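You operate a simulated robot arm through the tools that you are given. There is no shell and no other tool. Be economical: measure what you need, move in short steps, check, and stop when the job is done.

Carry out the task below with a simulated robot arm. There is one attempt and no reset: what you move stays moved.

## Task
Clear the sink, plug it and fill it to about the 5 L line.
Fine: its blue jug and sponge onto the drainer; plug it before it fills; tap off after; the rest stays. Set down upright: blue jug.
Where things are to end (x, y in the base frame): blue jug within 60 mm of [460, -180]; blue sponge within 60 mm of [610, -180].
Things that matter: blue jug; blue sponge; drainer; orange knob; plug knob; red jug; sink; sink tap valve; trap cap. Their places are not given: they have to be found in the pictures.

Only the result counts: the job must be done as asked and must still hold three seconds after the hand-in. Knocking over, shifting, dropping, spilling or breaking anything else fails it.

## Robot
A 6-joint arm with a two-finger parallel gripper, fixed in place. Base frame: the origin is at the foot of the arm, x ahead of it, y to its left, z up. Lengths are in mm, angles in rad, forces in N, time in s.
With the tool pointing down near the work surface it reaches from about 240 to 660 mm from the base axis. Its first joint turns from -1.152 to 1.152 rad. Payload 2.9 kg.
Tool frame: the origin (TCP) lies between the finger pads and is the grasp point; the fingertips stand 30 mm ahead of it; z points along the fingers, y is the line along which they close. The gripper opens to 110 mm. The fingers are 20 mm wide and 10 mm thick; the gripper's body (48 by 112 mm) begins 55 mm behind the TCP.
Orientation is told as [roll, pitch, yaw] about the base's x, y, z axes, in that order, counted from this pose: with the fingers straight down and closing along the base's y, the tool's x points along the base's -x, its y along +y and its z along -z.

## Interface
- The arm moves only by the tool apply_moves. Its argument "steps" is text: rows parted by semicolons, each of 7 numbers parted by spaces: the finger opening in mm, from 0 to 110, then the shift along the base's x, y, z in units of 200 mm (1.0 is 200 mm), then the turn, a rotation vector about the base's x, y, z in units of 120 degrees (1.0 is 120 degrees). In form: fingers x y z ax ay az; .... A call has 1 to 20 rows; each row is the pose to reach, as a shift and turn from the pose commanded when the call began. A call with a number of a shift or a turn outside -1 to 1 is refused whole. Each row takes 0.2 s and may step no farther than 50 mm and 0.15 rad from the row before; otherwise, or with a gripper value out of range, the whole call is refused. A pose out of reach is approached as far as the arm can. The call stops where the force on the tool passes 40 N (or 10 N more than at its start, if that is more) or the arm is blocked; 0.2 s more then pass. The fingers move at their own pace (about 108 mm/s each) and stop on an object; they squeeze with about 40 N. The grip force told is the motor's: it shows also when the fingers shut on nothing. Time passes only in rows, and 0.2 s behind the last, so rows that repeat a pose let the fingers close. It gives the time, the measured TCP pose, the force on the tool (base axes), the opening and the grip force at its end, in the units of the frame above (readings bear some noise), with the torque about the TCP (base axes, N m) and any sound that the robot's microphone picked up.
- Cameras (640 x 400 px; columns grow to the right, rows downward): "scene" is fixed at [86.3, 440.2, 1385.8]; the picture's right is [-0.67, -0.75, 0.00], its down [-0.42, 0.37, -0.83] and it looks along [0.62, -0.55, -0.56] (base axes); focal length 214 px, centre (320, 200). "wrist" rides on the gripper at [72, 17, -103] in the tool frame; the picture's right is [-0.23, 0.97, 0.00], its down [-0.76, -0.18, -0.62] and it looks along [-0.61, -0.14, 0.78] (tool axes); focal length 222 px, centre (320, 200).
- get_image(camera): a new picture of that camera. It takes no simulated time.
- locate(camera, pixels): there is no depth. For up to 12 entries [column, row, z] of the newest picture of that camera ("zoom" is the newest enlarged one), the place [x, y] in the base frame at which the ray of that pixel passes the height z, good to about 2 mm. It takes no simulated time.
- inspect(camera, box): a new picture of the part [left, top, right, bottom] of that camera's present view, enlarged. It takes no simulated time.
- close_job(): hands the job in; it is judged then, once.

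Go step by step. Measure first, check grasps and placings, and put right what went wrong. The budget is 80 turns and 54 pictures, counting those below and the enlarged ones. Unless the task says otherwise, let go and move clear before handing in, and close with one line.

The tools are called after "Emit:" by a JSON object that holds its "name" and its "arguments". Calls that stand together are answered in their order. apply_moves: Moves the arm, as the interface text tells. Its arguments: {"type":"object","properties":{"steps":{"type":"string"}},"required":["steps"]} The other tools are called the same way: get_image (camera) takes a picture; locate (camera, pixels) gives the place at which the rays of pixels pass given heights; inspect (camera, box) takes an enlarged picture of a part of a camera's view; close_job () hands the job in.

At the start:

```text
time_s: 0.0
tool_pos: [309.3, 73.7, 1325.5]
orientation: [0.0, -0.001, 0.0]
ft_force: [0.3, -0.5, 0.6]
torque: [-0.01, -0.02, -0.04]
opening: 110.0
finger_force: 0.1
```

scene: 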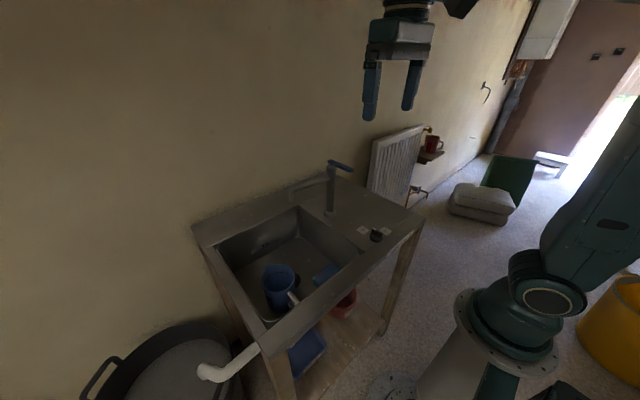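
wrist: 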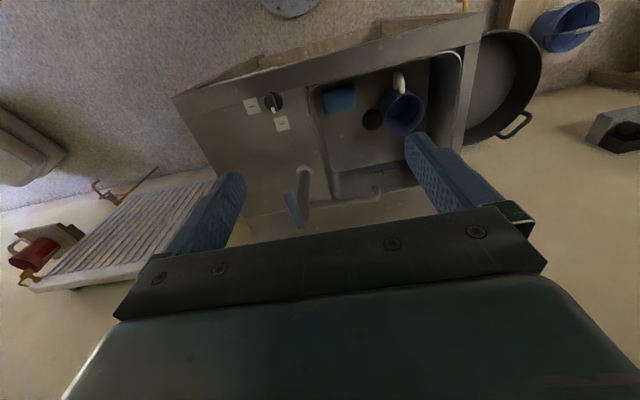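

The scene shows a sink unit with a blue jug (278,288) and blue sponge (325,272), a tap with lever (340,165), and a black knob (376,235) with labels. I'll zoom in for details.

Emit:
{"name": "inspect", "arguments": {"camera": "scene", "box": [180, 150, 440, 312]}}

Emit:
{"name": "inspect", "arguments": {"camera": "wrist", "box": [170, 10, 490, 210]}}

Emit:
{"name": "inspect", "arguments": {"camera": "scene", "box": [190, 240, 430, 390]}}

```text
2.46 times, centred on (310, 231) of scene
```

zoom: 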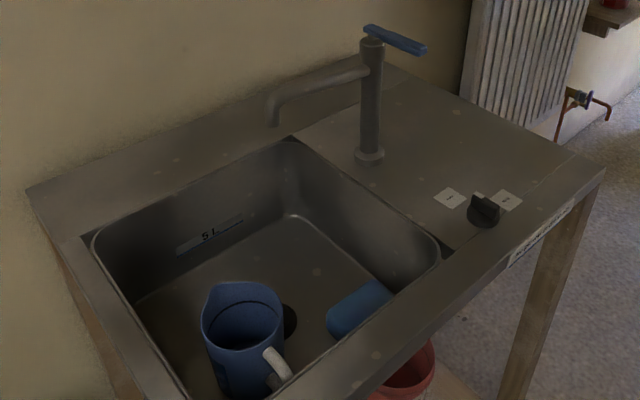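

```text
2.00 times, centred on (330, 110) of wrist
```

zoom: 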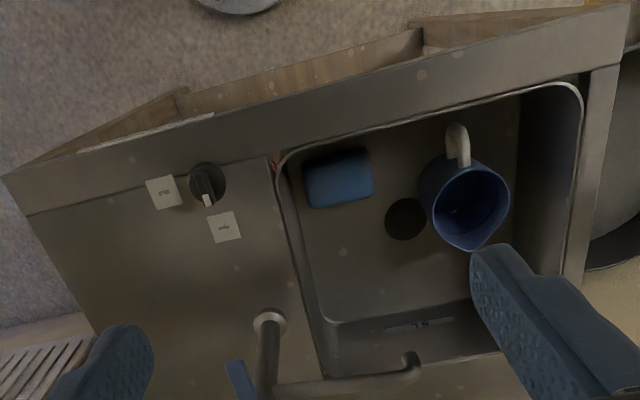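

```text
2.67 times, centred on (310, 315) of scene
```

zoom: 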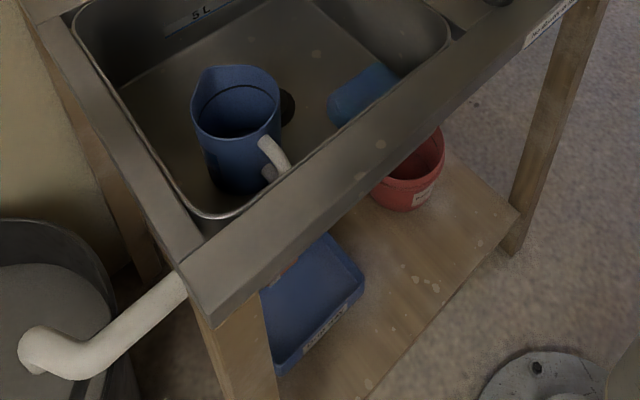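

The black knob at wrist (272,102) sits between two labels. I'll zoom in on it and on the front sign, and triangulate heights using both cameras.

Emit:
{"name": "inspect", "arguments": {"camera": "wrist", "box": [230, 80, 310, 130]}}

Emit:
{"name": "inspect", "arguments": {"camera": "scene", "box": [350, 215, 430, 265]}}

Emit:
{"name": "locate", "arguments": {"camera": "wrist", "pixels": [[252, 106, 500], [252, 106, 600], [252, 106, 700], [282, 123, 500], [282, 123, 600], [282, 123, 700], [307, 172, 600], [307, 172, 700]]}}

Emit:
{"name": "locate", "arguments": {"camera": "scene", "pixels": [[388, 231, 500], [388, 231, 600], [388, 231, 700], [362, 230, 500], [362, 230, 600], [362, 230, 700], [330, 213, 600], [330, 213, 700]]}}

```text
8.00 times, centred on (270, 105) of wrist
```

zoom: 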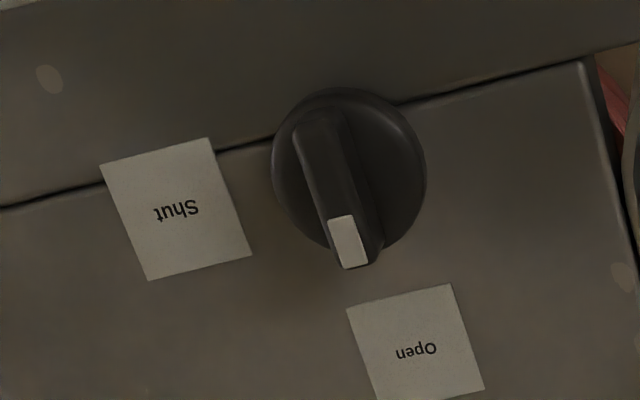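

```text
8.00 times, centred on (390, 240) of scene
```

zoom: 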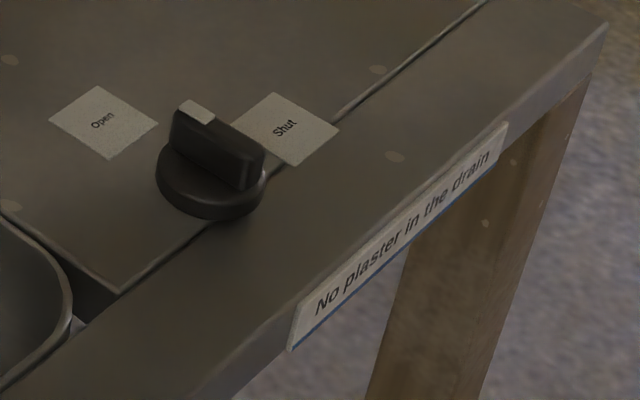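

```text
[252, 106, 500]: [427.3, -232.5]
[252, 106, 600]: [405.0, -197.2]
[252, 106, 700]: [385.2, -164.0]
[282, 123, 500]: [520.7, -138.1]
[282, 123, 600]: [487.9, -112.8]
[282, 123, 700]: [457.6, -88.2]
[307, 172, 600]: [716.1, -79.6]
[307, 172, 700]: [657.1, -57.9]
```

```text
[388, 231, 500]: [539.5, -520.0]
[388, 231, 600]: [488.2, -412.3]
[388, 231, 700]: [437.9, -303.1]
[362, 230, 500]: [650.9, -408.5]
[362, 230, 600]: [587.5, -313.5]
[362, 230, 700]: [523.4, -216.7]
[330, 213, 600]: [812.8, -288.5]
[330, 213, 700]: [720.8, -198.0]
```

The label rays cross near z≈880, so the worktop is around that height. I'll refine it with more points.

Emit:
{"name": "locate", "arguments": {"camera": "wrist", "pixels": [[251.8, 106, 880], [282, 122.8, 880], [305, 173, 880], [274, 102, 900], [273.5, 110, 910], [173, 95, 880], [480, 14, 880], [312, 88, 880], [463, 56, 880], [373, 119, 700], [373, 119, 750], [338, 98, 750]]}}

Emit:
{"name": "locate", "arguments": {"camera": "scene", "pixels": [[386, 231, 880], [362.8, 230, 880], [330, 214, 880], [376, 238, 880], [374.5, 229, 910], [424, 219, 880], [357, 250, 880], [297, 280, 700], [297, 280, 750], [326, 273, 750], [326, 273, 700], [298, 280, 650]]}}

```text
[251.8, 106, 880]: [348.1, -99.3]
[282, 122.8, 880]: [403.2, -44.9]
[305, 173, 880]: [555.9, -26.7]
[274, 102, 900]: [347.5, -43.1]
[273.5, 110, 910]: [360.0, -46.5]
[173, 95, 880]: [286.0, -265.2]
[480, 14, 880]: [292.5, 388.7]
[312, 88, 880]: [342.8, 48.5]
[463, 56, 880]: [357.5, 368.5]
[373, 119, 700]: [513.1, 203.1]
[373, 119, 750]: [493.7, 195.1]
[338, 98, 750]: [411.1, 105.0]
```

```text
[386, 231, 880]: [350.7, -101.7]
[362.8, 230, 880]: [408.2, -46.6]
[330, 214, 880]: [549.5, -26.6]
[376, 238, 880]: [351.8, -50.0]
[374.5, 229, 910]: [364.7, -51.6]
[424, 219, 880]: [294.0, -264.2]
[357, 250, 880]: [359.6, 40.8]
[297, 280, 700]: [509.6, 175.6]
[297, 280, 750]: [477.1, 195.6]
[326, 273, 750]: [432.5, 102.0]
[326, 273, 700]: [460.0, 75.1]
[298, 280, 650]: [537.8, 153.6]
```

The worktop is at z≈880 (both cameras agree). The knob is at ≈(351,-48) pointing +x at "Open", and "Shut" lies toward −y. I'll move lower over the sink to see the jug and sponge.

Emit:
{"name": "apply_moves", "arguments": {"steps": "110 -0.01 0.106 -0.175 0 0 0;110 -0.02 0.212 -0.35 0 0 0;110 -0.03 0.318 -0.525 0 0 0;110 -0.04 0.424 -0.7 0 0 0;110 -0.045 0.53 -0.875 0 0 0"}}

Emit:
{"name": "get_image", "arguments": {"camera": "wrist"}}

Emit:
{"name": "get_image", "arguments": {"camera": "scene"}}

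```text
time_s: 1.2
tool_pos: [297.9, 183.1, 1150.9]
orientation: [0.0, -0.003, 0.001]
ft_force: [1.1, 0.1, 0.2]
torque: [0.01, 0.01, 0.03]
opening: 109.7
finger_force: 0.1
```

```text
46 pictures are left
```

wrist: 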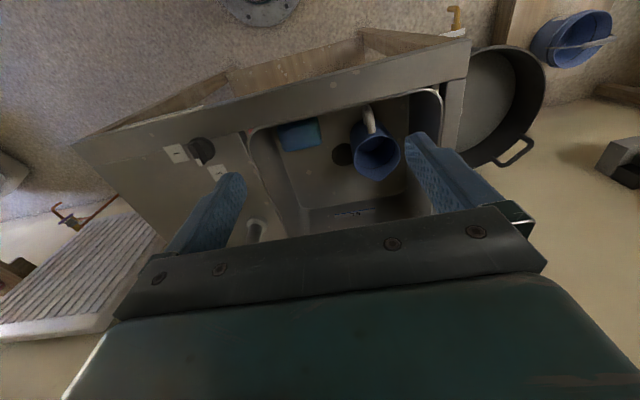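

```text
45 pictures are left
```

scene: 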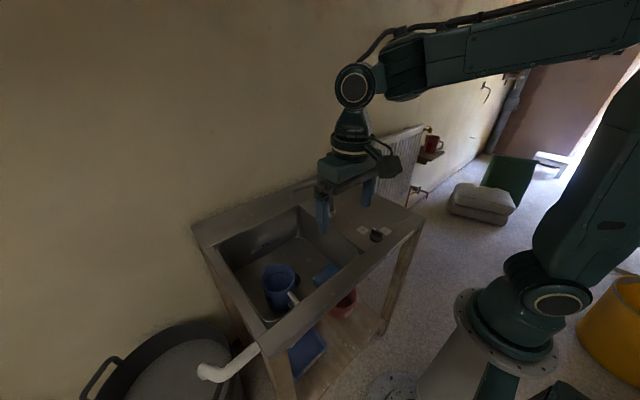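

Jug now appears at wrist (375,150), sponge (299,136), drain (342,153). I'll zoom in and triangulate these.

Emit:
{"name": "inspect", "arguments": {"camera": "wrist", "box": [240, 80, 448, 210]}}

Emit:
{"name": "inspect", "arguments": {"camera": "scene", "box": [220, 230, 380, 330]}}

```text
3.08 times, centred on (344, 145) of wrist
```

zoom: 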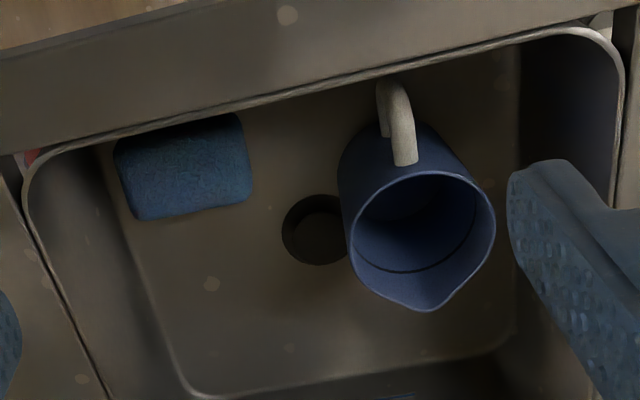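

```text
4.00 times, centred on (300, 280) of scene
```

zoom: 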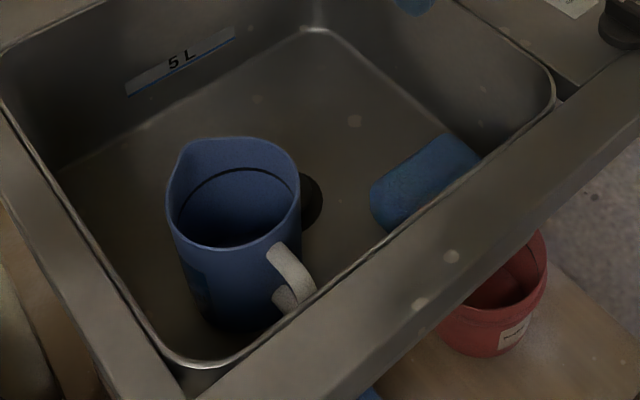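

Emit:
{"name": "locate", "arguments": {"camera": "wrist", "pixels": [[308.9, 172.6, 680], [308.9, 172.6, 720], [308.9, 172.6, 760], [334.2, 193, 720], [353.8, 152, 820], [400.9, 150, 820], [377, 155.5, 820], [377, 155.5, 840], [377, 155.5, 860], [343, 154, 720], [378, 136, 840], [376.5, 180.7, 840]]}}

Emit:
{"name": "locate", "arguments": {"camera": "scene", "pixels": [[308.75, 260.5, 680], [308.75, 260.5, 720], [308.75, 260.5, 760], [284.2, 254.5, 720], [278.3, 278.8, 820], [278.3, 278.8, 840], [278.3, 278.8, 860], [275, 312, 720]]}}

```text
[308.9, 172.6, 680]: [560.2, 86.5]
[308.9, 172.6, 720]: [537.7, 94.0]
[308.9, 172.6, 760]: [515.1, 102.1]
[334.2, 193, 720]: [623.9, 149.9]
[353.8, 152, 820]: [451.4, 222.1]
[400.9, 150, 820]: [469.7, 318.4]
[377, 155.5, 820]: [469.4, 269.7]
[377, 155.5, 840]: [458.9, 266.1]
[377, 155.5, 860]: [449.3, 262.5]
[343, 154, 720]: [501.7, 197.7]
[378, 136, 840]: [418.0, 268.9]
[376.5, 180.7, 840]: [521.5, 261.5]
```

```text
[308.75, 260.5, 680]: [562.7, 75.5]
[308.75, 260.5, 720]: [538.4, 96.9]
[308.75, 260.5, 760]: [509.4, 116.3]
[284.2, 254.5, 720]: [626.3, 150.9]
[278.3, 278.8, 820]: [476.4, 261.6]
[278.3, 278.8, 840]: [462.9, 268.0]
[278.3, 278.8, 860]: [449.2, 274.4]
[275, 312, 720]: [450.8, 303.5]
```

The sink floor is at z≈720. The jug's rim is at z≈840 with centre ≈(464,266) and diameter ≈94, handle toward −x. I'll move above it for a straddling grasp along y.

Emit:
{"name": "apply_moves", "arguments": {"steps": "110 0.137 0.071 -0.158 0 0 0;110 0.275 0.142 -0.317 0 0 0;110 0.412 0.213 -0.475 0 0 0;110 0.55 0.283 -0.633 0 0 0;110 0.687 0.354 -0.792 0 0 0;110 0.825 0.43 -0.95 0 0 0;110 0.825 0.43 -0.95 0 0 0"}}

Emit:
{"name": "get_image", "arguments": {"camera": "wrist"}}

Emit:
{"name": "inspect", "arguments": {"camera": "scene", "box": [200, 190, 360, 320]}}

```text
time_s: 2.8
tool_pos: [462.9, 265.6, 958.7]
orientation: [0.0, -0.003, -0.003]
ft_force: [-0.6, -0.4, 0.3]
torque: [0.02, 0.01, 0.0]
opening: 110.0
finger_force: 0.1
```

```text
42 pictures are left
```

wrist: 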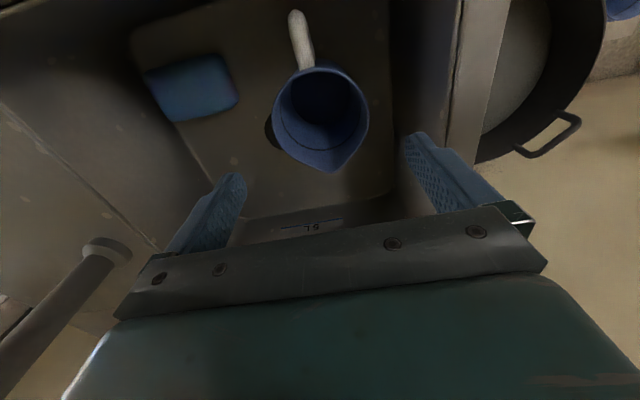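

```text
3.08 times, centred on (280, 255) of scene
```

zoom: 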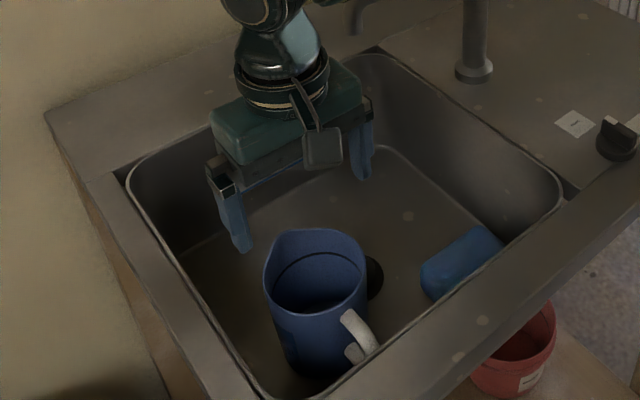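

Rim edges are now at wrist (272,112), (369,108), top (318,67) and spout (334,171). I'll compute the centre again from here.

Emit:
{"name": "locate", "arguments": {"camera": "wrist", "pixels": [[272, 112, 840], [369, 108, 840], [318, 67, 840], [334, 171, 840], [300, 12, 810], [300, 12, 825], [146, 75, 750], [239, 100, 750], [225, 54, 750], [177, 122, 750], [232, 84, 720]]}}

```text
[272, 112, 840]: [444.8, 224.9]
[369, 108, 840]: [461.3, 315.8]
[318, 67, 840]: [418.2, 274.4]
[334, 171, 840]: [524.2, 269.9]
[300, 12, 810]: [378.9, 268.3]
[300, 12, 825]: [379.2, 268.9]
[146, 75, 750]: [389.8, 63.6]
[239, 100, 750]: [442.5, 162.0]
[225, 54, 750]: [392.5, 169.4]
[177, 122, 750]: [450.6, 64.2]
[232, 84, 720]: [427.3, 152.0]
```

Jug centre is about (464,270). I'll shift +4 mm in y, descend to z≈819 and close.

Emit:
{"name": "apply_moves", "arguments": {"steps": "110 0.005 0.02 -0.15 0 0 0;110 0.005 0.02 -0.3 0 0 0;110 0.005 0.02 -0.42 0 0 0;110 0.005 0.02 -0.52 0 0 0;110 0.005 0.02 -0.6 0 0 0;110 0.005 0.02 -0.7 0 0 0;110 0.005 0.02 -0.7 0 0 0"}}

Emit:
{"name": "get_image", "arguments": {"camera": "wrist"}}

```text
time_s: 4.4
tool_pos: [464.3, 267.9, 818.4]
orientation: [0.0, -0.002, 0.001]
ft_force: [0.2, 0.1, -0.3]
torque: [0.0, 0.05, 0.03]
opening: 110.0
finger_force: 0.0
```

```text
40 pictures are left
```

wrist: 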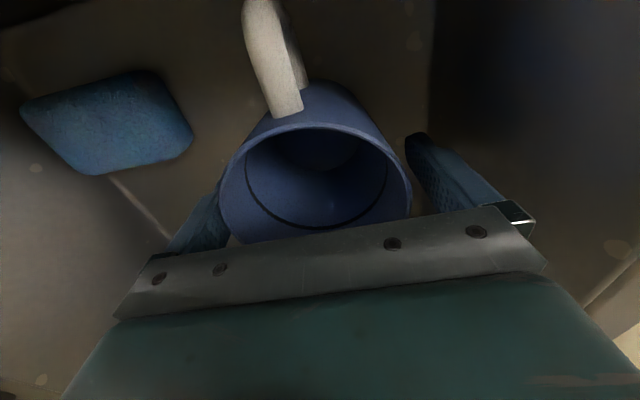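

The jug rim (220–412, row ~185) sits between the fingers, and it looks empty. I'll close, then lift a little.

Emit:
{"name": "apply_moves", "arguments": {"steps": "80 0 0 0 0 0 0;80 0 0 0 0 0 0;80 0 0 0 0 0 0;80 0 0 0.05 0 0 0;80 0 0 0.15 0 0 0;80 0 0 0.15 0 0 0"}}

Emit:
{"name": "get_image", "arguments": {"camera": "wrist"}}

```text
time_s: 5.8
tool_pos: [464.6, 269.8, 851.1]
orientation: [0.0, -0.001, -0.001]
ft_force: [0.2, 0.1, -1.9]
torque: [-0.01, -0.04, -0.01]
opening: 93.6
finger_force: 39.8
```

```text
39 pictures are left
```

wrist: 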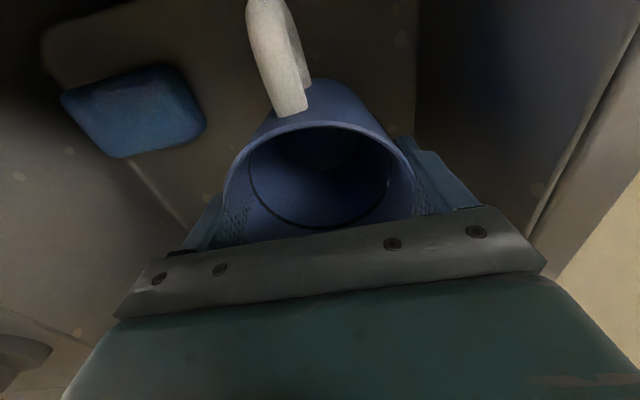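

Jug is held (opening 93.6, ~2 N). I'll lift it clear, and locate the tap's features at several heights so I can route around it.

Emit:
{"name": "apply_moves", "arguments": {"steps": "80 0 0 0.2 0 0 0;80 0 0 0.4 0 0 0;80 0 0 0.6 0 0 0;80 0 0 0.8 0 0 0;80 0 0 0.98 0 0 0;80 0 0 0.98 0 0 0"}}

Emit:
{"name": "get_image", "arguments": {"camera": "wrist"}}

Emit:
{"name": "get_image", "arguments": {"camera": "scene"}}

Emit:
{"name": "locate", "arguments": {"camera": "scene", "pixels": [[291, 194, 1000], [291, 194, 1050], [332, 168, 1100], [332, 168, 1050], [331, 161, 1100], [352, 170, 1100], [331, 161, 1050], [352, 170, 1050]]}}

```text
time_s: 7.2
tool_pos: [463.1, 271.4, 1049.7]
orientation: [0.002, 0.0, -0.001]
ft_force: [0.2, -0.3, -0.8]
torque: [-0.01, 0.02, 0.02]
opening: 93.8
finger_force: 40.3
```

```text
38 pictures are left
```

wrist: 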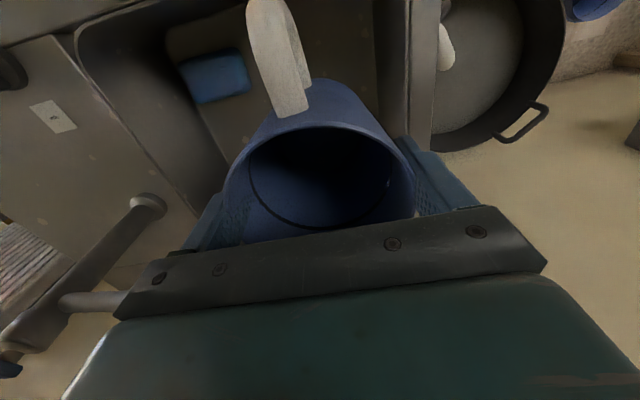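

```text
37 pictures are left
```

scene: 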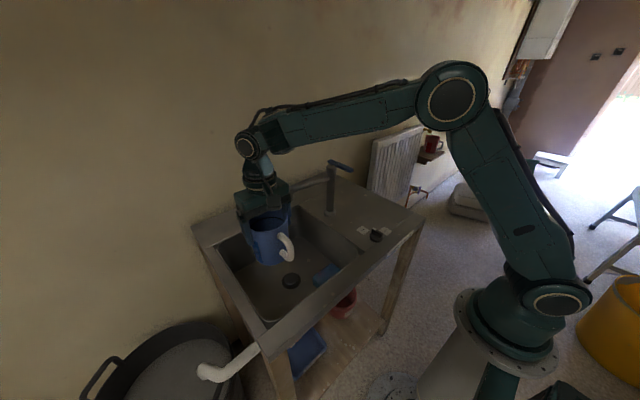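

```text
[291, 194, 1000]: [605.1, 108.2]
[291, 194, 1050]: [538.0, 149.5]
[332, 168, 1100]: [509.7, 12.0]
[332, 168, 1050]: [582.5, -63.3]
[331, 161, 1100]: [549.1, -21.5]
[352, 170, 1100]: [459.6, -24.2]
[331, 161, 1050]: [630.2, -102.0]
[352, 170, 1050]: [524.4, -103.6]
```

The tap lever reaches out along −x to about (470,-40) at z≈1090. I'll pull back to x≈340 before crossing and stay clear of it.

Emit:
{"name": "apply_moves", "arguments": {"steps": "80 -0.2 0 0.05 0 0 0;80 -0.4 0 0.1 0 0 0;80 -0.6 0 0.1 0 0 0;80 -0.62 -0.2 0.1 0 0 0;80 -0.62 -0.4 0.1 0 0 0;80 -0.62 -0.6 0.1 0 0 0;80 -0.62 -0.8 0.1 0 0 0;80 -0.62 -1 0.1 0 0 0"}}

Emit:
{"name": "apply_moves", "arguments": {"steps": "80 0 -0.2 0 0 0 0;80 0 -0.4 0 0 0 0;80 0 -0.6 0 0 0 0;80 0 -0.8 0 0 0 0;80 0 -1 0 0 0 0"}}

Emit:
{"name": "apply_moves", "arguments": {"steps": "80 0 -0.2 0 0 0 0;80 0.2 -0.25 0 0 0 0;80 0.4 -0.25 0 0 0 0;80 0.6 -0.25 0 0 0 0;80 0.6 -0.25 0 0 0 0"}}

Emit:
{"name": "get_image", "arguments": {"camera": "scene"}}

Emit:
{"name": "get_image", "arguments": {"camera": "wrist"}}

```text
time_s: 9.0
tool_pos: [344.5, 70.2, 1061.1]
orientation: [0.0, -0.001, 0.002]
ft_force: [-1.4, 0.1, -0.9]
torque: [0.01, 0.02, -0.04]
opening: 93.3
finger_force: 39.9
```

```text
time_s: 10.2
tool_pos: [342.1, -131.5, 1064.0]
orientation: [-0.001, -0.001, 0.001]
ft_force: [0.3, 0.2, -1.3]
torque: [0.01, -0.02, 0.02]
opening: 92.8
finger_force: 39.8
```

```text
time_s: 11.4
tool_pos: [461.5, -182.8, 1064.7]
orientation: [0.001, -0.001, 0.0]
ft_force: [0.6, 0.6, -0.3]
torque: [0.01, 0.0, 0.01]
opening: 93.0
finger_force: 39.7
```

```text
36 pictures are left
```

scene: 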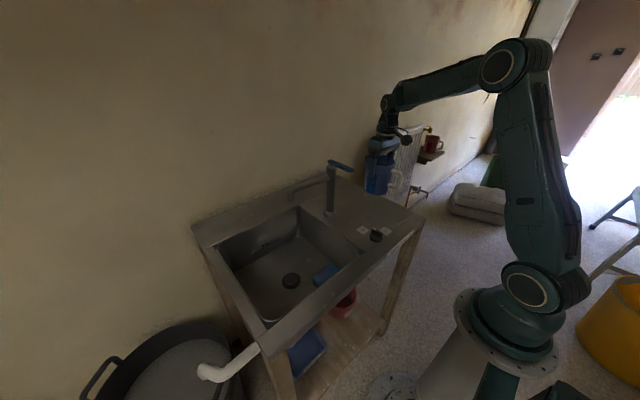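

```text
35 pictures are left
```

wrist: 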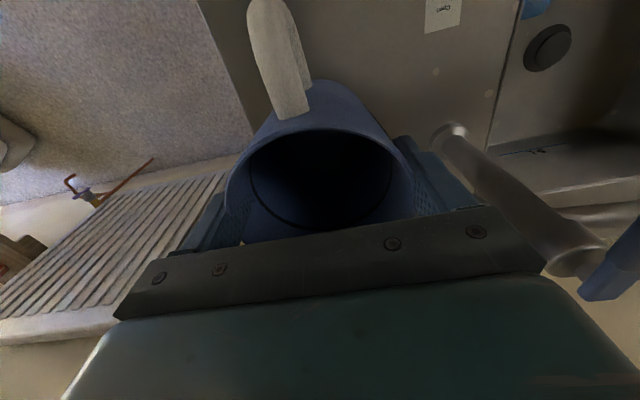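

Holding over the drainer at (461,-183). Before lowering, I'll check the worktop's right-hand edge and the lever's position.

Emit:
{"name": "locate", "arguments": {"camera": "wrist", "pixels": [[225, 70, 880], [252, 130, 880], [580, 295, 1090], [640, 225, 1090], [565, 260, 1080], [453, 135, 880]]}}

Emit:
{"name": "locate", "arguments": {"camera": "scene", "pixels": [[343, 178, 880], [352, 170, 1090], [331, 161, 1090], [352, 170, 1075], [331, 161, 1075]]}}

```text
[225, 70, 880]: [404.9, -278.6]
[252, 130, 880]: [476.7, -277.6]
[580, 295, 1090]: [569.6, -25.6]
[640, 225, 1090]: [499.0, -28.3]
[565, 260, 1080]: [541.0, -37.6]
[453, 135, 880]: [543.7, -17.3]
```

```text
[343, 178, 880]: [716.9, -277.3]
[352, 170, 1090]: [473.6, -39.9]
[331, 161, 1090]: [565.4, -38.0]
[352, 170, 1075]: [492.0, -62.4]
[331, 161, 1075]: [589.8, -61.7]
```

Worktop edge is at y≈−278, so the spot is safe. I'll lower to near contact (jug base is ~98 mm below the TCP), then ease down.

Emit:
{"name": "apply_moves", "arguments": {"steps": "80 0 0.005 -0.15 0 0 0;80 0 0.005 -0.3 0 0 0;80 0 0.005 -0.37 0 0 0;80 0 0.005 -0.4 0 0 0;80 0 0.005 -0.41 0 0 0;80 0 0.005 -0.42 0 0 0;80 0 0.005 -0.42 0 0 0"}}

Emit:
{"name": "inspect", "arguments": {"camera": "scene", "box": [320, 120, 448, 220]}}

```text
time_s: 13.0
tool_pos: [461.9, -180.4, 982.2]
orientation: [-0.002, -0.003, -0.001]
ft_force: [-3.8, -2.3, 19.2]
torque: [0.5, 0.21, 0.22]
opening: 92.8
finger_force: 39.4
```

```text
4.00 times, centred on (384, 170) of scene
```

zoom: 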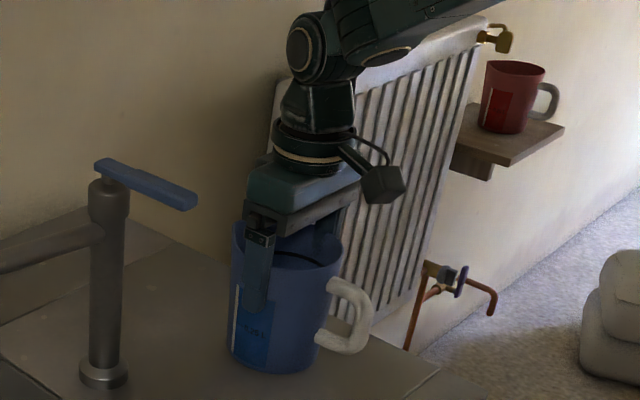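

The jug is down on the drainer (19 N upward, upright). I'll ease off slightly, open and lift straight up.

Emit:
{"name": "apply_moves", "arguments": {"steps": "80 0 0 0.008 0 0 0;110 0 0 0.008 0 0 0;110 0 0 0.008 0 0 0;110 0 0 0.008 0 0 0;110 0 0 0.2 0 0 0;110 0 0 0.4 0 0 0;110 0 0 0.6 0 0 0;110 0 0 0.8 0 0 0"}}

Emit:
{"name": "get_image", "arguments": {"camera": "scene"}}

```text
time_s: 14.8
tool_pos: [461.8, -177.4, 1144.6]
orientation: [0.001, 0.0, 0.0]
ft_force: [0.3, -0.4, -0.3]
torque: [0.02, -0.01, -0.03]
opening: 110.0
finger_force: 0.0
```

```text
33 pictures are left
```

scene: 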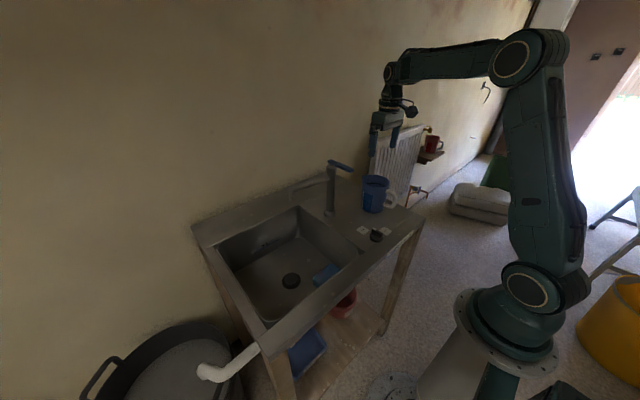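

The jug stands upright at the drainer spot. Next I'll pull back and turn the tool −90° so it can grip the sponge across its short side.

Emit:
{"name": "apply_moves", "arguments": {"steps": "110 -0.1 0 0 0 0 -0.068;110 -0.2 0.05 0 0 0 -0.136;110 -0.3 0.1 0 0 0 -0.204;110 -0.4 0.2 0 0 0 -0.272;110 -0.45 0.35 0 0 0 -0.34;110 -0.45 0.5 0 0 0 -0.408;110 -0.45 0.65 0 0 0 -0.476;110 -0.45 0.8 0 0 0 -0.544;110 -0.4 0.9 0 0 0 -0.612;110 -0.35 0.95 0 0 0 -0.68;110 -0.3 1 0 0 0 -0.75;110 -0.3 1 0 0 0 -0.75"}}

Emit:
{"name": "get_image", "arguments": {"camera": "wrist"}}

Emit:
{"name": "inspect", "arguments": {"camera": "scene", "box": [256, 220, 384, 300]}}

```text
time_s: 17.4
tool_pos: [402.2, 21.5, 1141.2]
orientation: [0.0, -0.001, -1.574]
ft_force: [0.1, -0.9, 0.9]
torque: [0.01, 0.03, -0.02]
opening: 109.8
finger_force: 0.0
```

```text
32 pictures are left
```

wrist: 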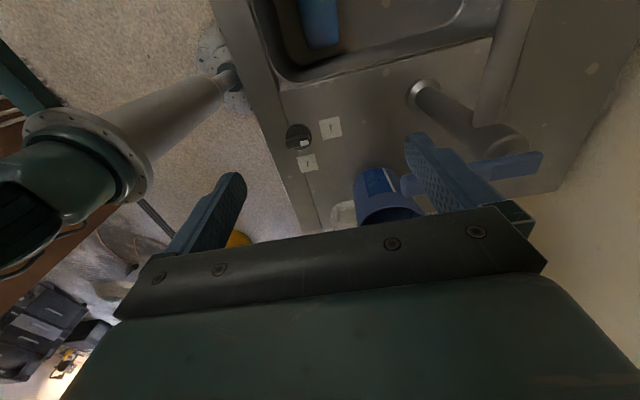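

```text
5.00 times, centred on (320, 260) of scene
```

zoom: 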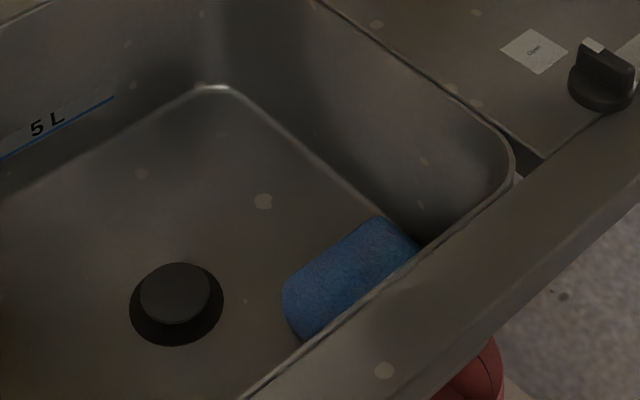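

Sponge is at scene ≈(326,273), and the pop-up plug is visible raised at the drain. I'll move above and beyond the sponge to measure it from the wrist.

Emit:
{"name": "apply_moves", "arguments": {"steps": "80 0.02 0.13 -0.05 0 0 0;80 0.04 0.26 -0.2 0 0 0;80 0.06 0.4 -0.35 0 0 0;80 0.08 0.52 -0.53 0 0 0;80 0.09 0.64 -0.7 0 0 0;80 0.09 0.64 -0.7 0 0 0"}}

Emit:
{"name": "get_image", "arguments": {"camera": "wrist"}}

```text
time_s: 18.8
tool_pos: [419.4, 151.5, 1001.4]
orientation: [0.0, -0.003, -1.571]
ft_force: [0.5, 0.7, 0.2]
torque: [0.0, 0.0, 0.01]
opening: 79.9
finger_force: 0.0
```

```text
30 pictures are left
```

wrist: 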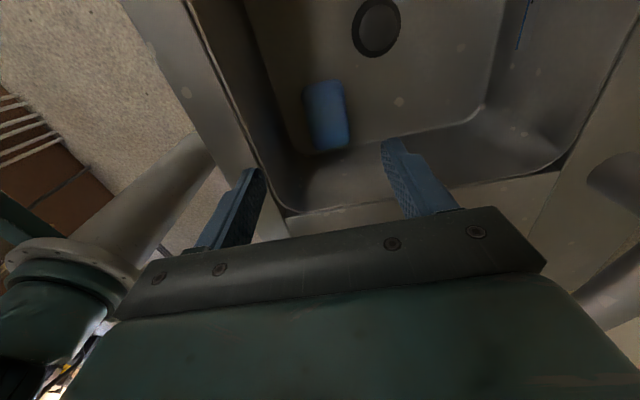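

Emit:
{"name": "locate", "arguments": {"camera": "wrist", "pixels": [[306, 85, 750], [342, 83, 750], [350, 140, 750], [317, 150, 750], [312, 84, 720], [327, 115, 750], [230, 100, 880], [190, 10, 880], [288, 210, 880], [289, 150, 720]]}}

Emit:
{"name": "locate", "arguments": {"camera": "scene", "pixels": [[313, 280, 750], [314, 285, 730], [331, 263, 750], [328, 270, 750], [311.6, 258.8, 720]]}}

```text
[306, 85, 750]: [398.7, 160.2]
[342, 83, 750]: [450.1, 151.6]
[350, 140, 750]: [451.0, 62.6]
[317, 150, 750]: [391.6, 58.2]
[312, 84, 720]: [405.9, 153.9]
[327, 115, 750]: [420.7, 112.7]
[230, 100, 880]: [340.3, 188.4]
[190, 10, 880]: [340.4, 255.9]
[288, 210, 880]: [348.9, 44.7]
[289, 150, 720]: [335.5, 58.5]
```

```text
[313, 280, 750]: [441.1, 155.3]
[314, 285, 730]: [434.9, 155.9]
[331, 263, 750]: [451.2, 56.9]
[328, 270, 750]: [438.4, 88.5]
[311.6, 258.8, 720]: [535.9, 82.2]
```

Sponge spans x≈395–451, y≈60–158, with its top near z≈750. I'll descend centred on (423,108), first to z≈820.

Emit:
{"name": "apply_moves", "arguments": {"steps": "80 0.02 -0.21 -0.1 0 0 0;80 0.02 -0.21 -0.3 0 0 0;80 0.02 -0.21 -0.5 0 0 0;80 0.02 -0.21 -0.7 0 0 0;80 0.02 -0.21 -0.9 0 0 0;80 0.02 -0.21 -0.9 0 0 0"}}

Emit:
{"name": "get_image", "arguments": {"camera": "wrist"}}

Emit:
{"name": "get_image", "arguments": {"camera": "scene"}}

```text
time_s: 20.2
tool_pos: [424.9, 106.6, 821.9]
orientation: [-0.001, 0.0, -1.572]
ft_force: [0.4, 0.5, -0.3]
torque: [0.04, -0.01, 0.01]
opening: 80.2
finger_force: 0.1
```

```text
29 pictures are left
```

wrist: 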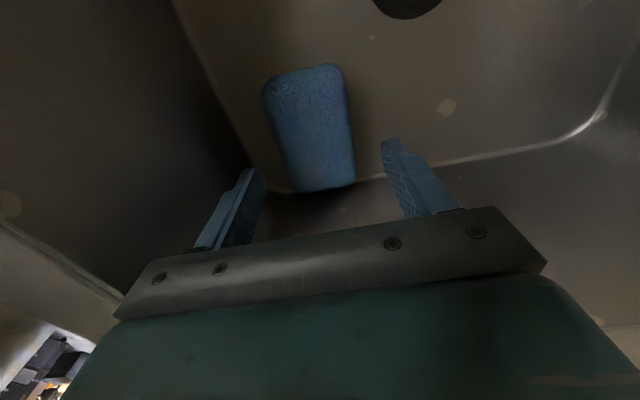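

```text
28 pictures are left
```

scene: 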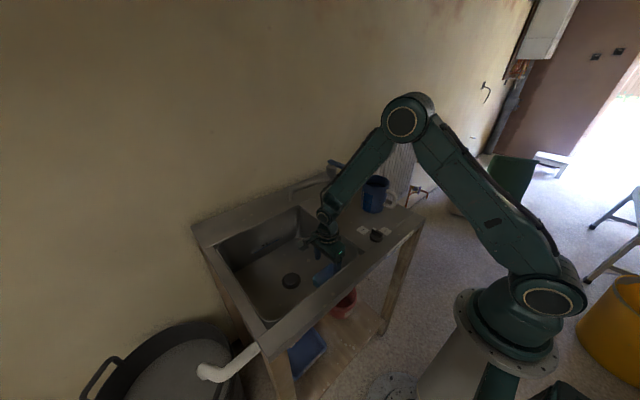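

Emit:
{"name": "locate", "arguments": {"camera": "wrist", "pixels": [[263, 95, 748], [344, 75, 748], [356, 183, 748], [292, 190, 748], [310, 130, 750]]}}

```text
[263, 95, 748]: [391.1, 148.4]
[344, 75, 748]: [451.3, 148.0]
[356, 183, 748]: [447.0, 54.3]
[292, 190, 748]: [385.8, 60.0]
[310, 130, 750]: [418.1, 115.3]
```

Sponge centre is ≈(420,105). I'll shift −4 mm in x, go down to z≈757 and close.

Emit:
{"name": "apply_moves", "arguments": {"steps": "80 -0.02 0 -0.1 0 0 0;80 -0.02 0 -0.2 0 0 0;80 -0.02 0 -0.28 0 0 0;80 -0.02 0 -0.325 0 0 0;80 -0.02 0 -0.325 0 0 0;20 -0.02 0 -0.325 0 0 0;20 -0.02 0 -0.325 0 0 0;20 -0.02 0 -0.325 0 0 0;20 -0.02 0 -0.325 0 0 0"}}

Emit:
{"name": "get_image", "arguments": {"camera": "wrist"}}

```text
time_s: 22.2
tool_pos: [420.0, 105.4, 757.0]
orientation: [0.0, -0.002, -1.572]
ft_force: [-0.4, 0.4, 0.0]
torque: [0.01, -0.03, -0.04]
opening: 64.2
finger_force: 39.7
```

```text
27 pictures are left
```

wrist: 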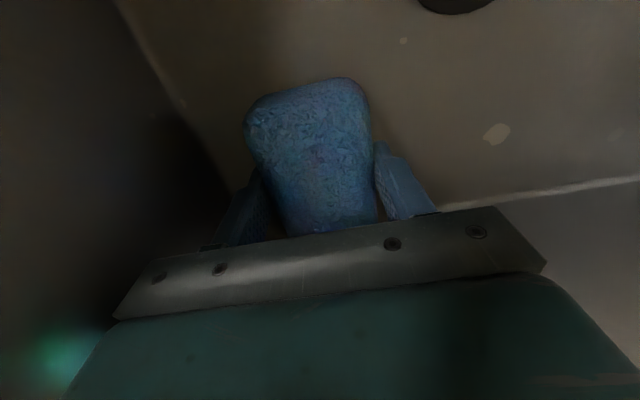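

Sponge is gripped (64 mm, 40 N). I'll lift it out straight up and check the hold.

Emit:
{"name": "apply_moves", "arguments": {"steps": "20 0 0 0.1 0 0 0;20 0 0 0.3 0 0 0;20 0 0 0.5 0 0 0;20 0 0 0.7 0 0 0;20 0 0 0.85 0 0 0;20 0 0 1 0 0 0"}}

Emit:
{"name": "apply_moves", "arguments": {"steps": "20 0 0 0.2 0 0 0;20 0 0 0.4 0 0 0;20 0 0 0.6 0 0 0;20 0 0 0.8 0 0 0;20 0 0 1 0 0 0;20 0 0 1 0 0 0"}}

Emit:
{"name": "get_image", "arguments": {"camera": "wrist"}}

```text
time_s: 23.6
tool_pos: [418.6, 104.9, 955.5]
orientation: [-0.002, -0.003, -1.572]
ft_force: [-0.4, 0.2, -0.1]
torque: [-0.02, -0.01, 0.02]
opening: 64.1
finger_force: 40.2
```

```text
time_s: 25.0
tool_pos: [418.0, 107.2, 1156.1]
orientation: [0.0, -0.002, -1.57]
ft_force: [0.0, 0.7, -0.7]
torque: [-0.01, 0.0, -0.01]
opening: 64.4
finger_force: 40.0
```

```text
26 pictures are left
```

wrist: 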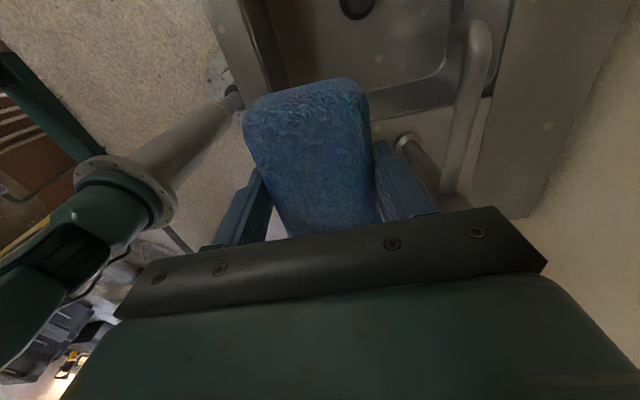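

Sponge is held well. I'll carry it at z≈1186, over the lever and jug, toward (612,-180).

Emit:
{"name": "apply_moves", "arguments": {"steps": "20 0 -0.1 0.1 0 0 0;20 0 -0.3 0.15 0 0 0;20 0 -0.5 0.15 0 0 0;20 0 -0.7 0.15 0 0 0;20 0 -0.9 0.15 0 0 0;20 0 -1 0.15 0 0 0"}}

Emit:
{"name": "apply_moves", "arguments": {"steps": "20 0 -0.2 0 0 0 0;20 0 -0.4 0 0 0 0;20 0.2 -0.43 0 0 0 0;20 0.4 -0.43 0 0 0 0;20 0.6 -0.43 0 0 0 0;20 0.8 -0.43 0 0 0 0;20 0.97 -0.43 0 0 0 0;20 0.97 -0.43 0 0 0 0"}}

Emit:
{"name": "get_image", "arguments": {"camera": "wrist"}}

Emit:
{"name": "inspect", "arguments": {"camera": "scene", "box": [300, 100, 460, 225]}}

```text
time_s: 26.4
tool_pos: [418.4, -92.6, 1187.7]
orientation: [0.0, -0.002, -1.571]
ft_force: [-0.1, 0.2, 0.2]
torque: [0.01, 0.02, -0.03]
opening: 64.3
finger_force: 40.7
```

```text
time_s: 28.2
tool_pos: [577.8, -172.8, 1177.5]
orientation: [0.0, 0.0, -1.57]
ft_force: [0.2, -0.3, 0.5]
torque: [0.01, -0.03, 0.01]
opening: 63.9
finger_force: 40.3
out of reach, approached as far as the arm can: row 6, 7, 8
```

```text
25 pictures are left
```

wrist: 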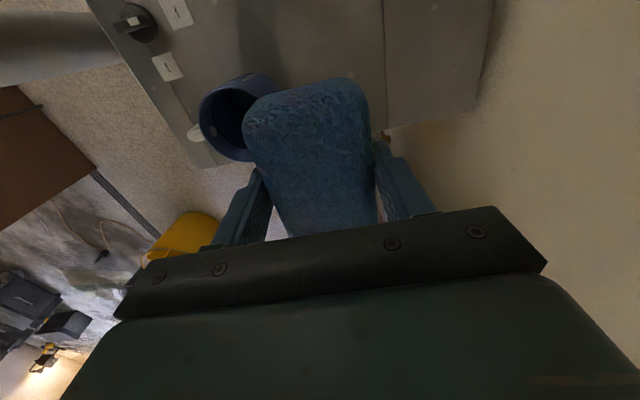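

```text
3.20 times, centred on (380, 162) of scene
```

zoom: 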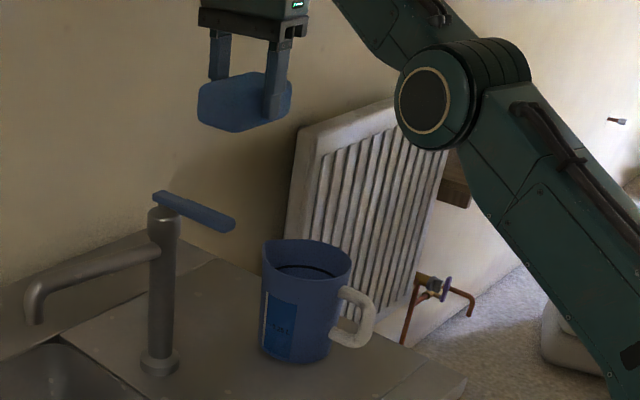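

The arm ran out of reach at this height, stopping at x≈578. I'll lower about 100 mm, still above the jug rim (1003), and re-read.

Emit:
{"name": "apply_moves", "arguments": {"steps": "20 0 0 -0.15 0 0 0;20 0 0 -0.3 0 0 0;20 0 0 -0.45 0 0 0;20 0 0 -0.5 0 0 0;20 0 0 -0.5 0 0 0"}}

Emit:
{"name": "get_image", "arguments": {"camera": "wrist"}}

```text
time_s: 29.4
tool_pos: [579.5, -174.7, 1076.5]
orientation: [-0.001, -0.002, -1.571]
ft_force: [0.3, 0.5, -0.3]
torque: [0.02, 0.03, -0.04]
opening: 64.0
finger_force: 40.5
```

```text
23 pictures are left
```

wrist: 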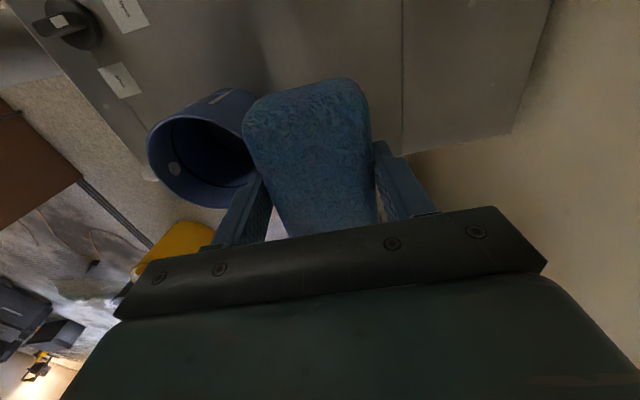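

Now at (579,-175,1077). I'll move +36 mm in x at this height.

Emit:
{"name": "apply_moves", "arguments": {"steps": "20 0.1 -0.02 0 0 0 0;20 0.18 -0.025 0 0 0 0;20 0.18 -0.025 0 0 0 0"}}

Emit:
{"name": "inspect", "arguments": {"camera": "scene", "box": [300, 110, 460, 225]}}

Emit:
{"name": "get_image", "arguments": {"camera": "wrist"}}

```text
time_s: 30.2
tool_pos: [616.0, -179.7, 1078.9]
orientation: [-0.001, -0.003, -1.57]
ft_force: [0.9, -0.9, -0.2]
torque: [0.0, 0.0, -0.02]
opening: 64.1
finger_force: 40.2
```

```text
3.48 times, centred on (380, 168) of scene
```

zoom: 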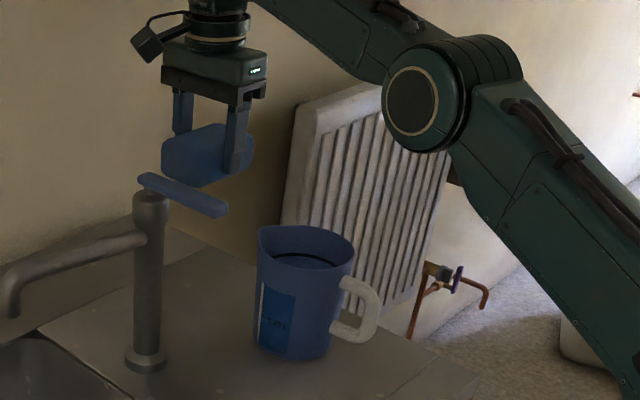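

```text
21 pictures are left
```

wrist: 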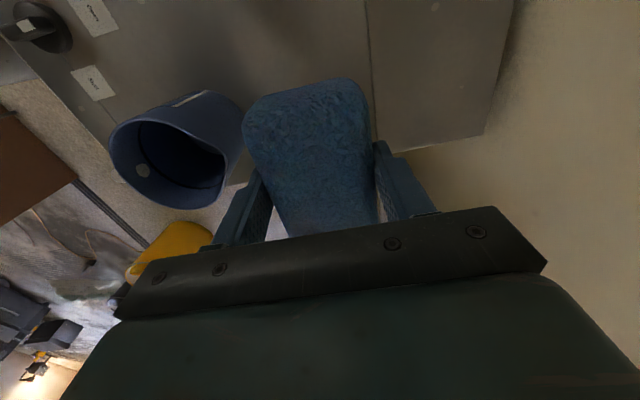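

Clear of the jug and tap. I'll lower the sponge to just above contact (TCP ≈ 918) with slow final steps.

Emit:
{"name": "apply_moves", "arguments": {"steps": "20 0 0 -0.2 0 0 0;20 0 0 -0.4 0 0 0;20 0 0 -0.55 0 0 0;20 0 0 -0.68 0 0 0;20 0 0 -0.75 0 0 0;20 0 0 -0.78 0 0 0;20 0 0 -0.795 0 0 0;20 0 0 -0.805 0 0 0;20 0 0 -0.805 0 0 0"}}

Emit:
{"name": "inspect", "arguments": {"camera": "scene", "box": [300, 110, 460, 225]}}

```text
time_s: 32.2
tool_pos: [615.8, -178.6, 921.1]
orientation: [0.004, -0.004, -1.571]
ft_force: [-12.4, 2.3, 32.4]
torque: [0.3, 0.7, 0.02]
opening: 64.3
finger_force: 40.1
```

```text
3.48 times, centred on (380, 168) of scene
```

zoom: 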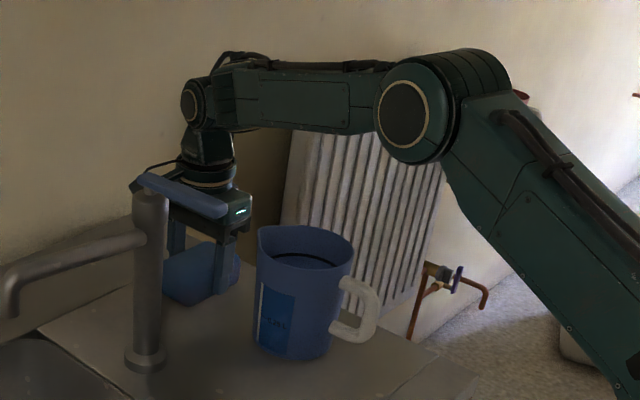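

Contact (32 N up), with the sponge on the drainer. I'll ease up, open to 82 mm and lift clear.

Emit:
{"name": "apply_moves", "arguments": {"steps": "20 0 0 0.012 0 0 0;82 0 0 0.015 0 0 0;82 0 0 0.015 0 0 0;82 0 0 0.1 0 0 0;82 0 0 0.3 0 0 0;82 0 0 0.5 0 0 0;82 0 0 0.7 0 0 0;82 0 0 0.8 0 0 0"}}

Emit:
{"name": "inspect", "arguments": {"camera": "scene", "box": [300, 110, 460, 225]}}

```text
time_s: 34.0
tool_pos: [614.7, -179.7, 1077.1]
orientation: [0.001, -0.001, -1.57]
ft_force: [-0.5, 0.4, 0.0]
torque: [-0.02, 0.01, -0.04]
opening: 81.9
finger_force: 0.1
```

```text
3.48 times, centred on (380, 168) of scene
```

zoom: 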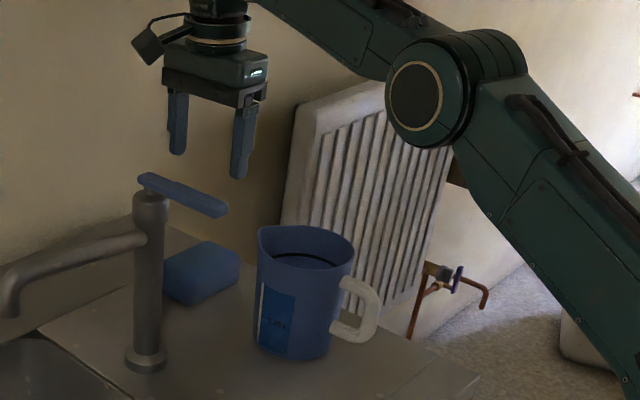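

Both items are placed. Next I'll retreat back over the jug with clearance and rotate the tool back to yaw 0 for the plug knob.

Emit:
{"name": "apply_moves", "arguments": {"steps": "82 0 0 0.15 0 0 0;82 -0.2 0 0.2 0 0 0;82 -0.4 0 0.2 0 0 0.06;82 -0.6 0 0.2 0 0 0.12;82 -0.8 0 0.2 0 0 0.18;82 -1 0 0.2 0 0 0.25"}}

Emit:
{"name": "apply_moves", "arguments": {"steps": "60 -0.2 0.05 0 0 0 0.065;60 -0.4 0.1 0 0 0 0.13;60 -0.5 0.2 0 0 0 0.195;60 -0.5 0.35 0 0 0 0.26;60 -0.5 0.45 0 0 0 0.325;60 -0.5 0.5 0 0 0 0.39;60 -0.5 0.5 0 0 0 0.45;60 -0.5 0.5 0 0 0 0.5;60 -0.5 0.5 0 0 0 0.5"}}

Emit:
{"name": "get_image", "arguments": {"camera": "wrist"}}

```text
time_s: 35.4
tool_pos: [413.1, -180.7, 1114.1]
orientation: [0.0, -0.002, -1.044]
ft_force: [-0.2, 0.6, -0.3]
torque: [0.04, -0.01, 0.0]
opening: 81.9
finger_force: 0.0
out of reach, approached as far as the arm can: row 1
```

```text
time_s: 37.4
tool_pos: [315.2, -78.7, 1116.2]
orientation: [0.0, -0.003, 0.002]
ft_force: [0.6, 0.2, 0.4]
torque: [0.03, -0.01, 0.0]
opening: 59.7
finger_force: 0.0
```

```text
18 pictures are left
```

wrist: 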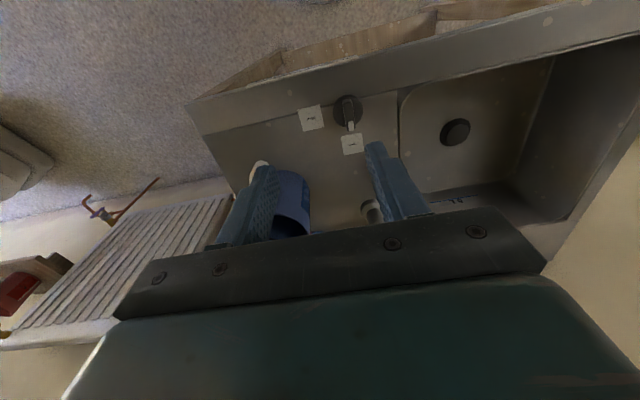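

Emit:
{"name": "inspect", "arguments": {"camera": "wrist", "box": [296, 80, 392, 140]}}

```text
6.67 times, centred on (344, 110) of wrist
```

zoom: 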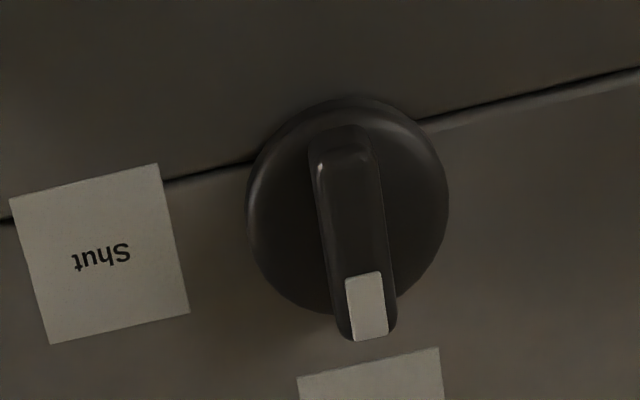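

Emit:
{"name": "locate", "arguments": {"camera": "zoom", "pixels": [[342, 145, 905], [342, 145, 920], [366, 310, 905], [366, 310, 920], [246, 212, 890], [448, 210, 890], [355, 225, 910], [355, 225, 925]]}}

Emit:
{"name": "locate", "arguments": {"camera": "scene", "pixels": [[374.4, 228.75, 905], [374.4, 228.75, 920], [381.5, 234.5, 905], [381.5, 234.5, 920]]}}

```text
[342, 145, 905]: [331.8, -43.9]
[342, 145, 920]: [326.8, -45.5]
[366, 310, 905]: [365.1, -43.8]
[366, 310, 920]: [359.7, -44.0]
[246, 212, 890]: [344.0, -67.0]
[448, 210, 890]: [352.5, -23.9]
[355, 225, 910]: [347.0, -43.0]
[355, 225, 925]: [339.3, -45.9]
```

```text
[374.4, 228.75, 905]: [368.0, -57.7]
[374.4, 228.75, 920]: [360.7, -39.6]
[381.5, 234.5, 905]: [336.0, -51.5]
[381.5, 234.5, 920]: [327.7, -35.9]
```

The plug knob's axis is ≈(347,-45), with the ridge top at z≈915 lying along x. I'll descend with fingers straddling it to TCP z≈926 and close.

Emit:
{"name": "apply_moves", "arguments": {"steps": "60 0.08 0.08 -0.15 0 0 0;60 0.16 0.17 -0.35 0 0 0;60 0.16 0.17 -0.55 0 0 0;60 0.16 0.17 -0.75 0 0 0;60 0.16 0.17 -0.88 0 0 0;60 0.16 0.17 -0.95 0 0 0;60 0.16 0.17 -0.95 0 0 0"}}

Emit:
{"name": "get_image", "arguments": {"camera": "wrist"}}

```text
time_s: 39.0
tool_pos: [349.5, -45.7, 925.8]
orientation: [-0.001, 0.001, -0.001]
ft_force: [0.0, -0.1, -0.1]
torque: [0.0, 0.03, 0.03]
opening: 59.8
finger_force: 0.0
```

```text
16 pictures are left
```

wrist: 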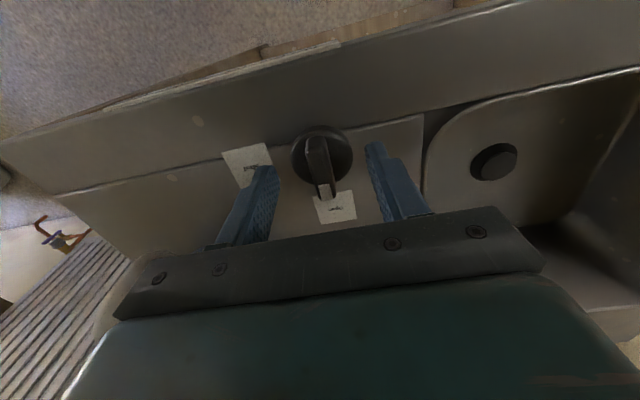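

Emit:
{"name": "locate", "arguments": {"camera": "wrist", "pixels": [[315, 142, 915], [326, 190, 915], [320, 166, 915], [293, 157, 890], [353, 155, 890]]}}

Emit:
{"name": "apply_moves", "arguments": {"steps": "0 0 0 0 0 0 0;0 0 0 0 0 0 0;0 0 0 0 0 0 0"}}

```text
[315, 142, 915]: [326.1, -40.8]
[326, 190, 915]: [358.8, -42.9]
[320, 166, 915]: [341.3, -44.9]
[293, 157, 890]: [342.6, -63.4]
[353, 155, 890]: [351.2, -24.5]
```

```text
time_s: 39.8
tool_pos: [349.5, -44.8, 926.1]
orientation: [0.001, 0.0, 0.004]
ft_force: [1.3, 11.0, -4.0]
torque: [0.13, -0.37, -0.07]
opening: 12.6
finger_force: 44.5
```

The knob ridge is gripped (12.6 mm). I'll turn it clockwise (−90°) to "Shut".

Emit:
{"name": "apply_moves", "arguments": {"steps": "0 0 0 0 0 0 -0.068;0 0 0 0 0 0 -0.136;0 0 0 0 0 0 -0.204;0 0 0 0 0 0 -0.272;0 0 0 0 0 0 -0.34;0 0 0 0 0 0 -0.408;0 0 0 0 0 0 -0.476;0 0 0 0 0 0 -0.544;0 0 0 0 0 0 -0.612;0 0 0 0 0 0 -0.68;0 0 0 0 0 0 -0.75;0 0 0 0 0 0 -0.75"}}

Emit:
{"name": "get_image", "arguments": {"camera": "scene"}}

```text
time_s: 42.4
tool_pos: [348.7, -45.0, 925.9]
orientation: [0.006, -0.004, -1.574]
ft_force: [22.3, -2.8, -12.5]
torque: [-1.29, -0.07, 0.16]
opening: 12.7
finger_force: 44.5
```

```text
15 pictures are left
```

scene: 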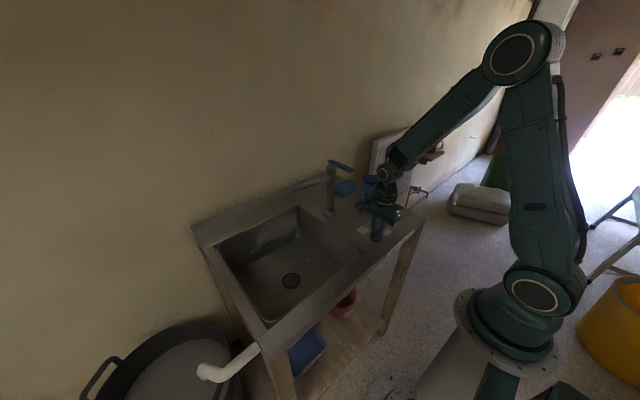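

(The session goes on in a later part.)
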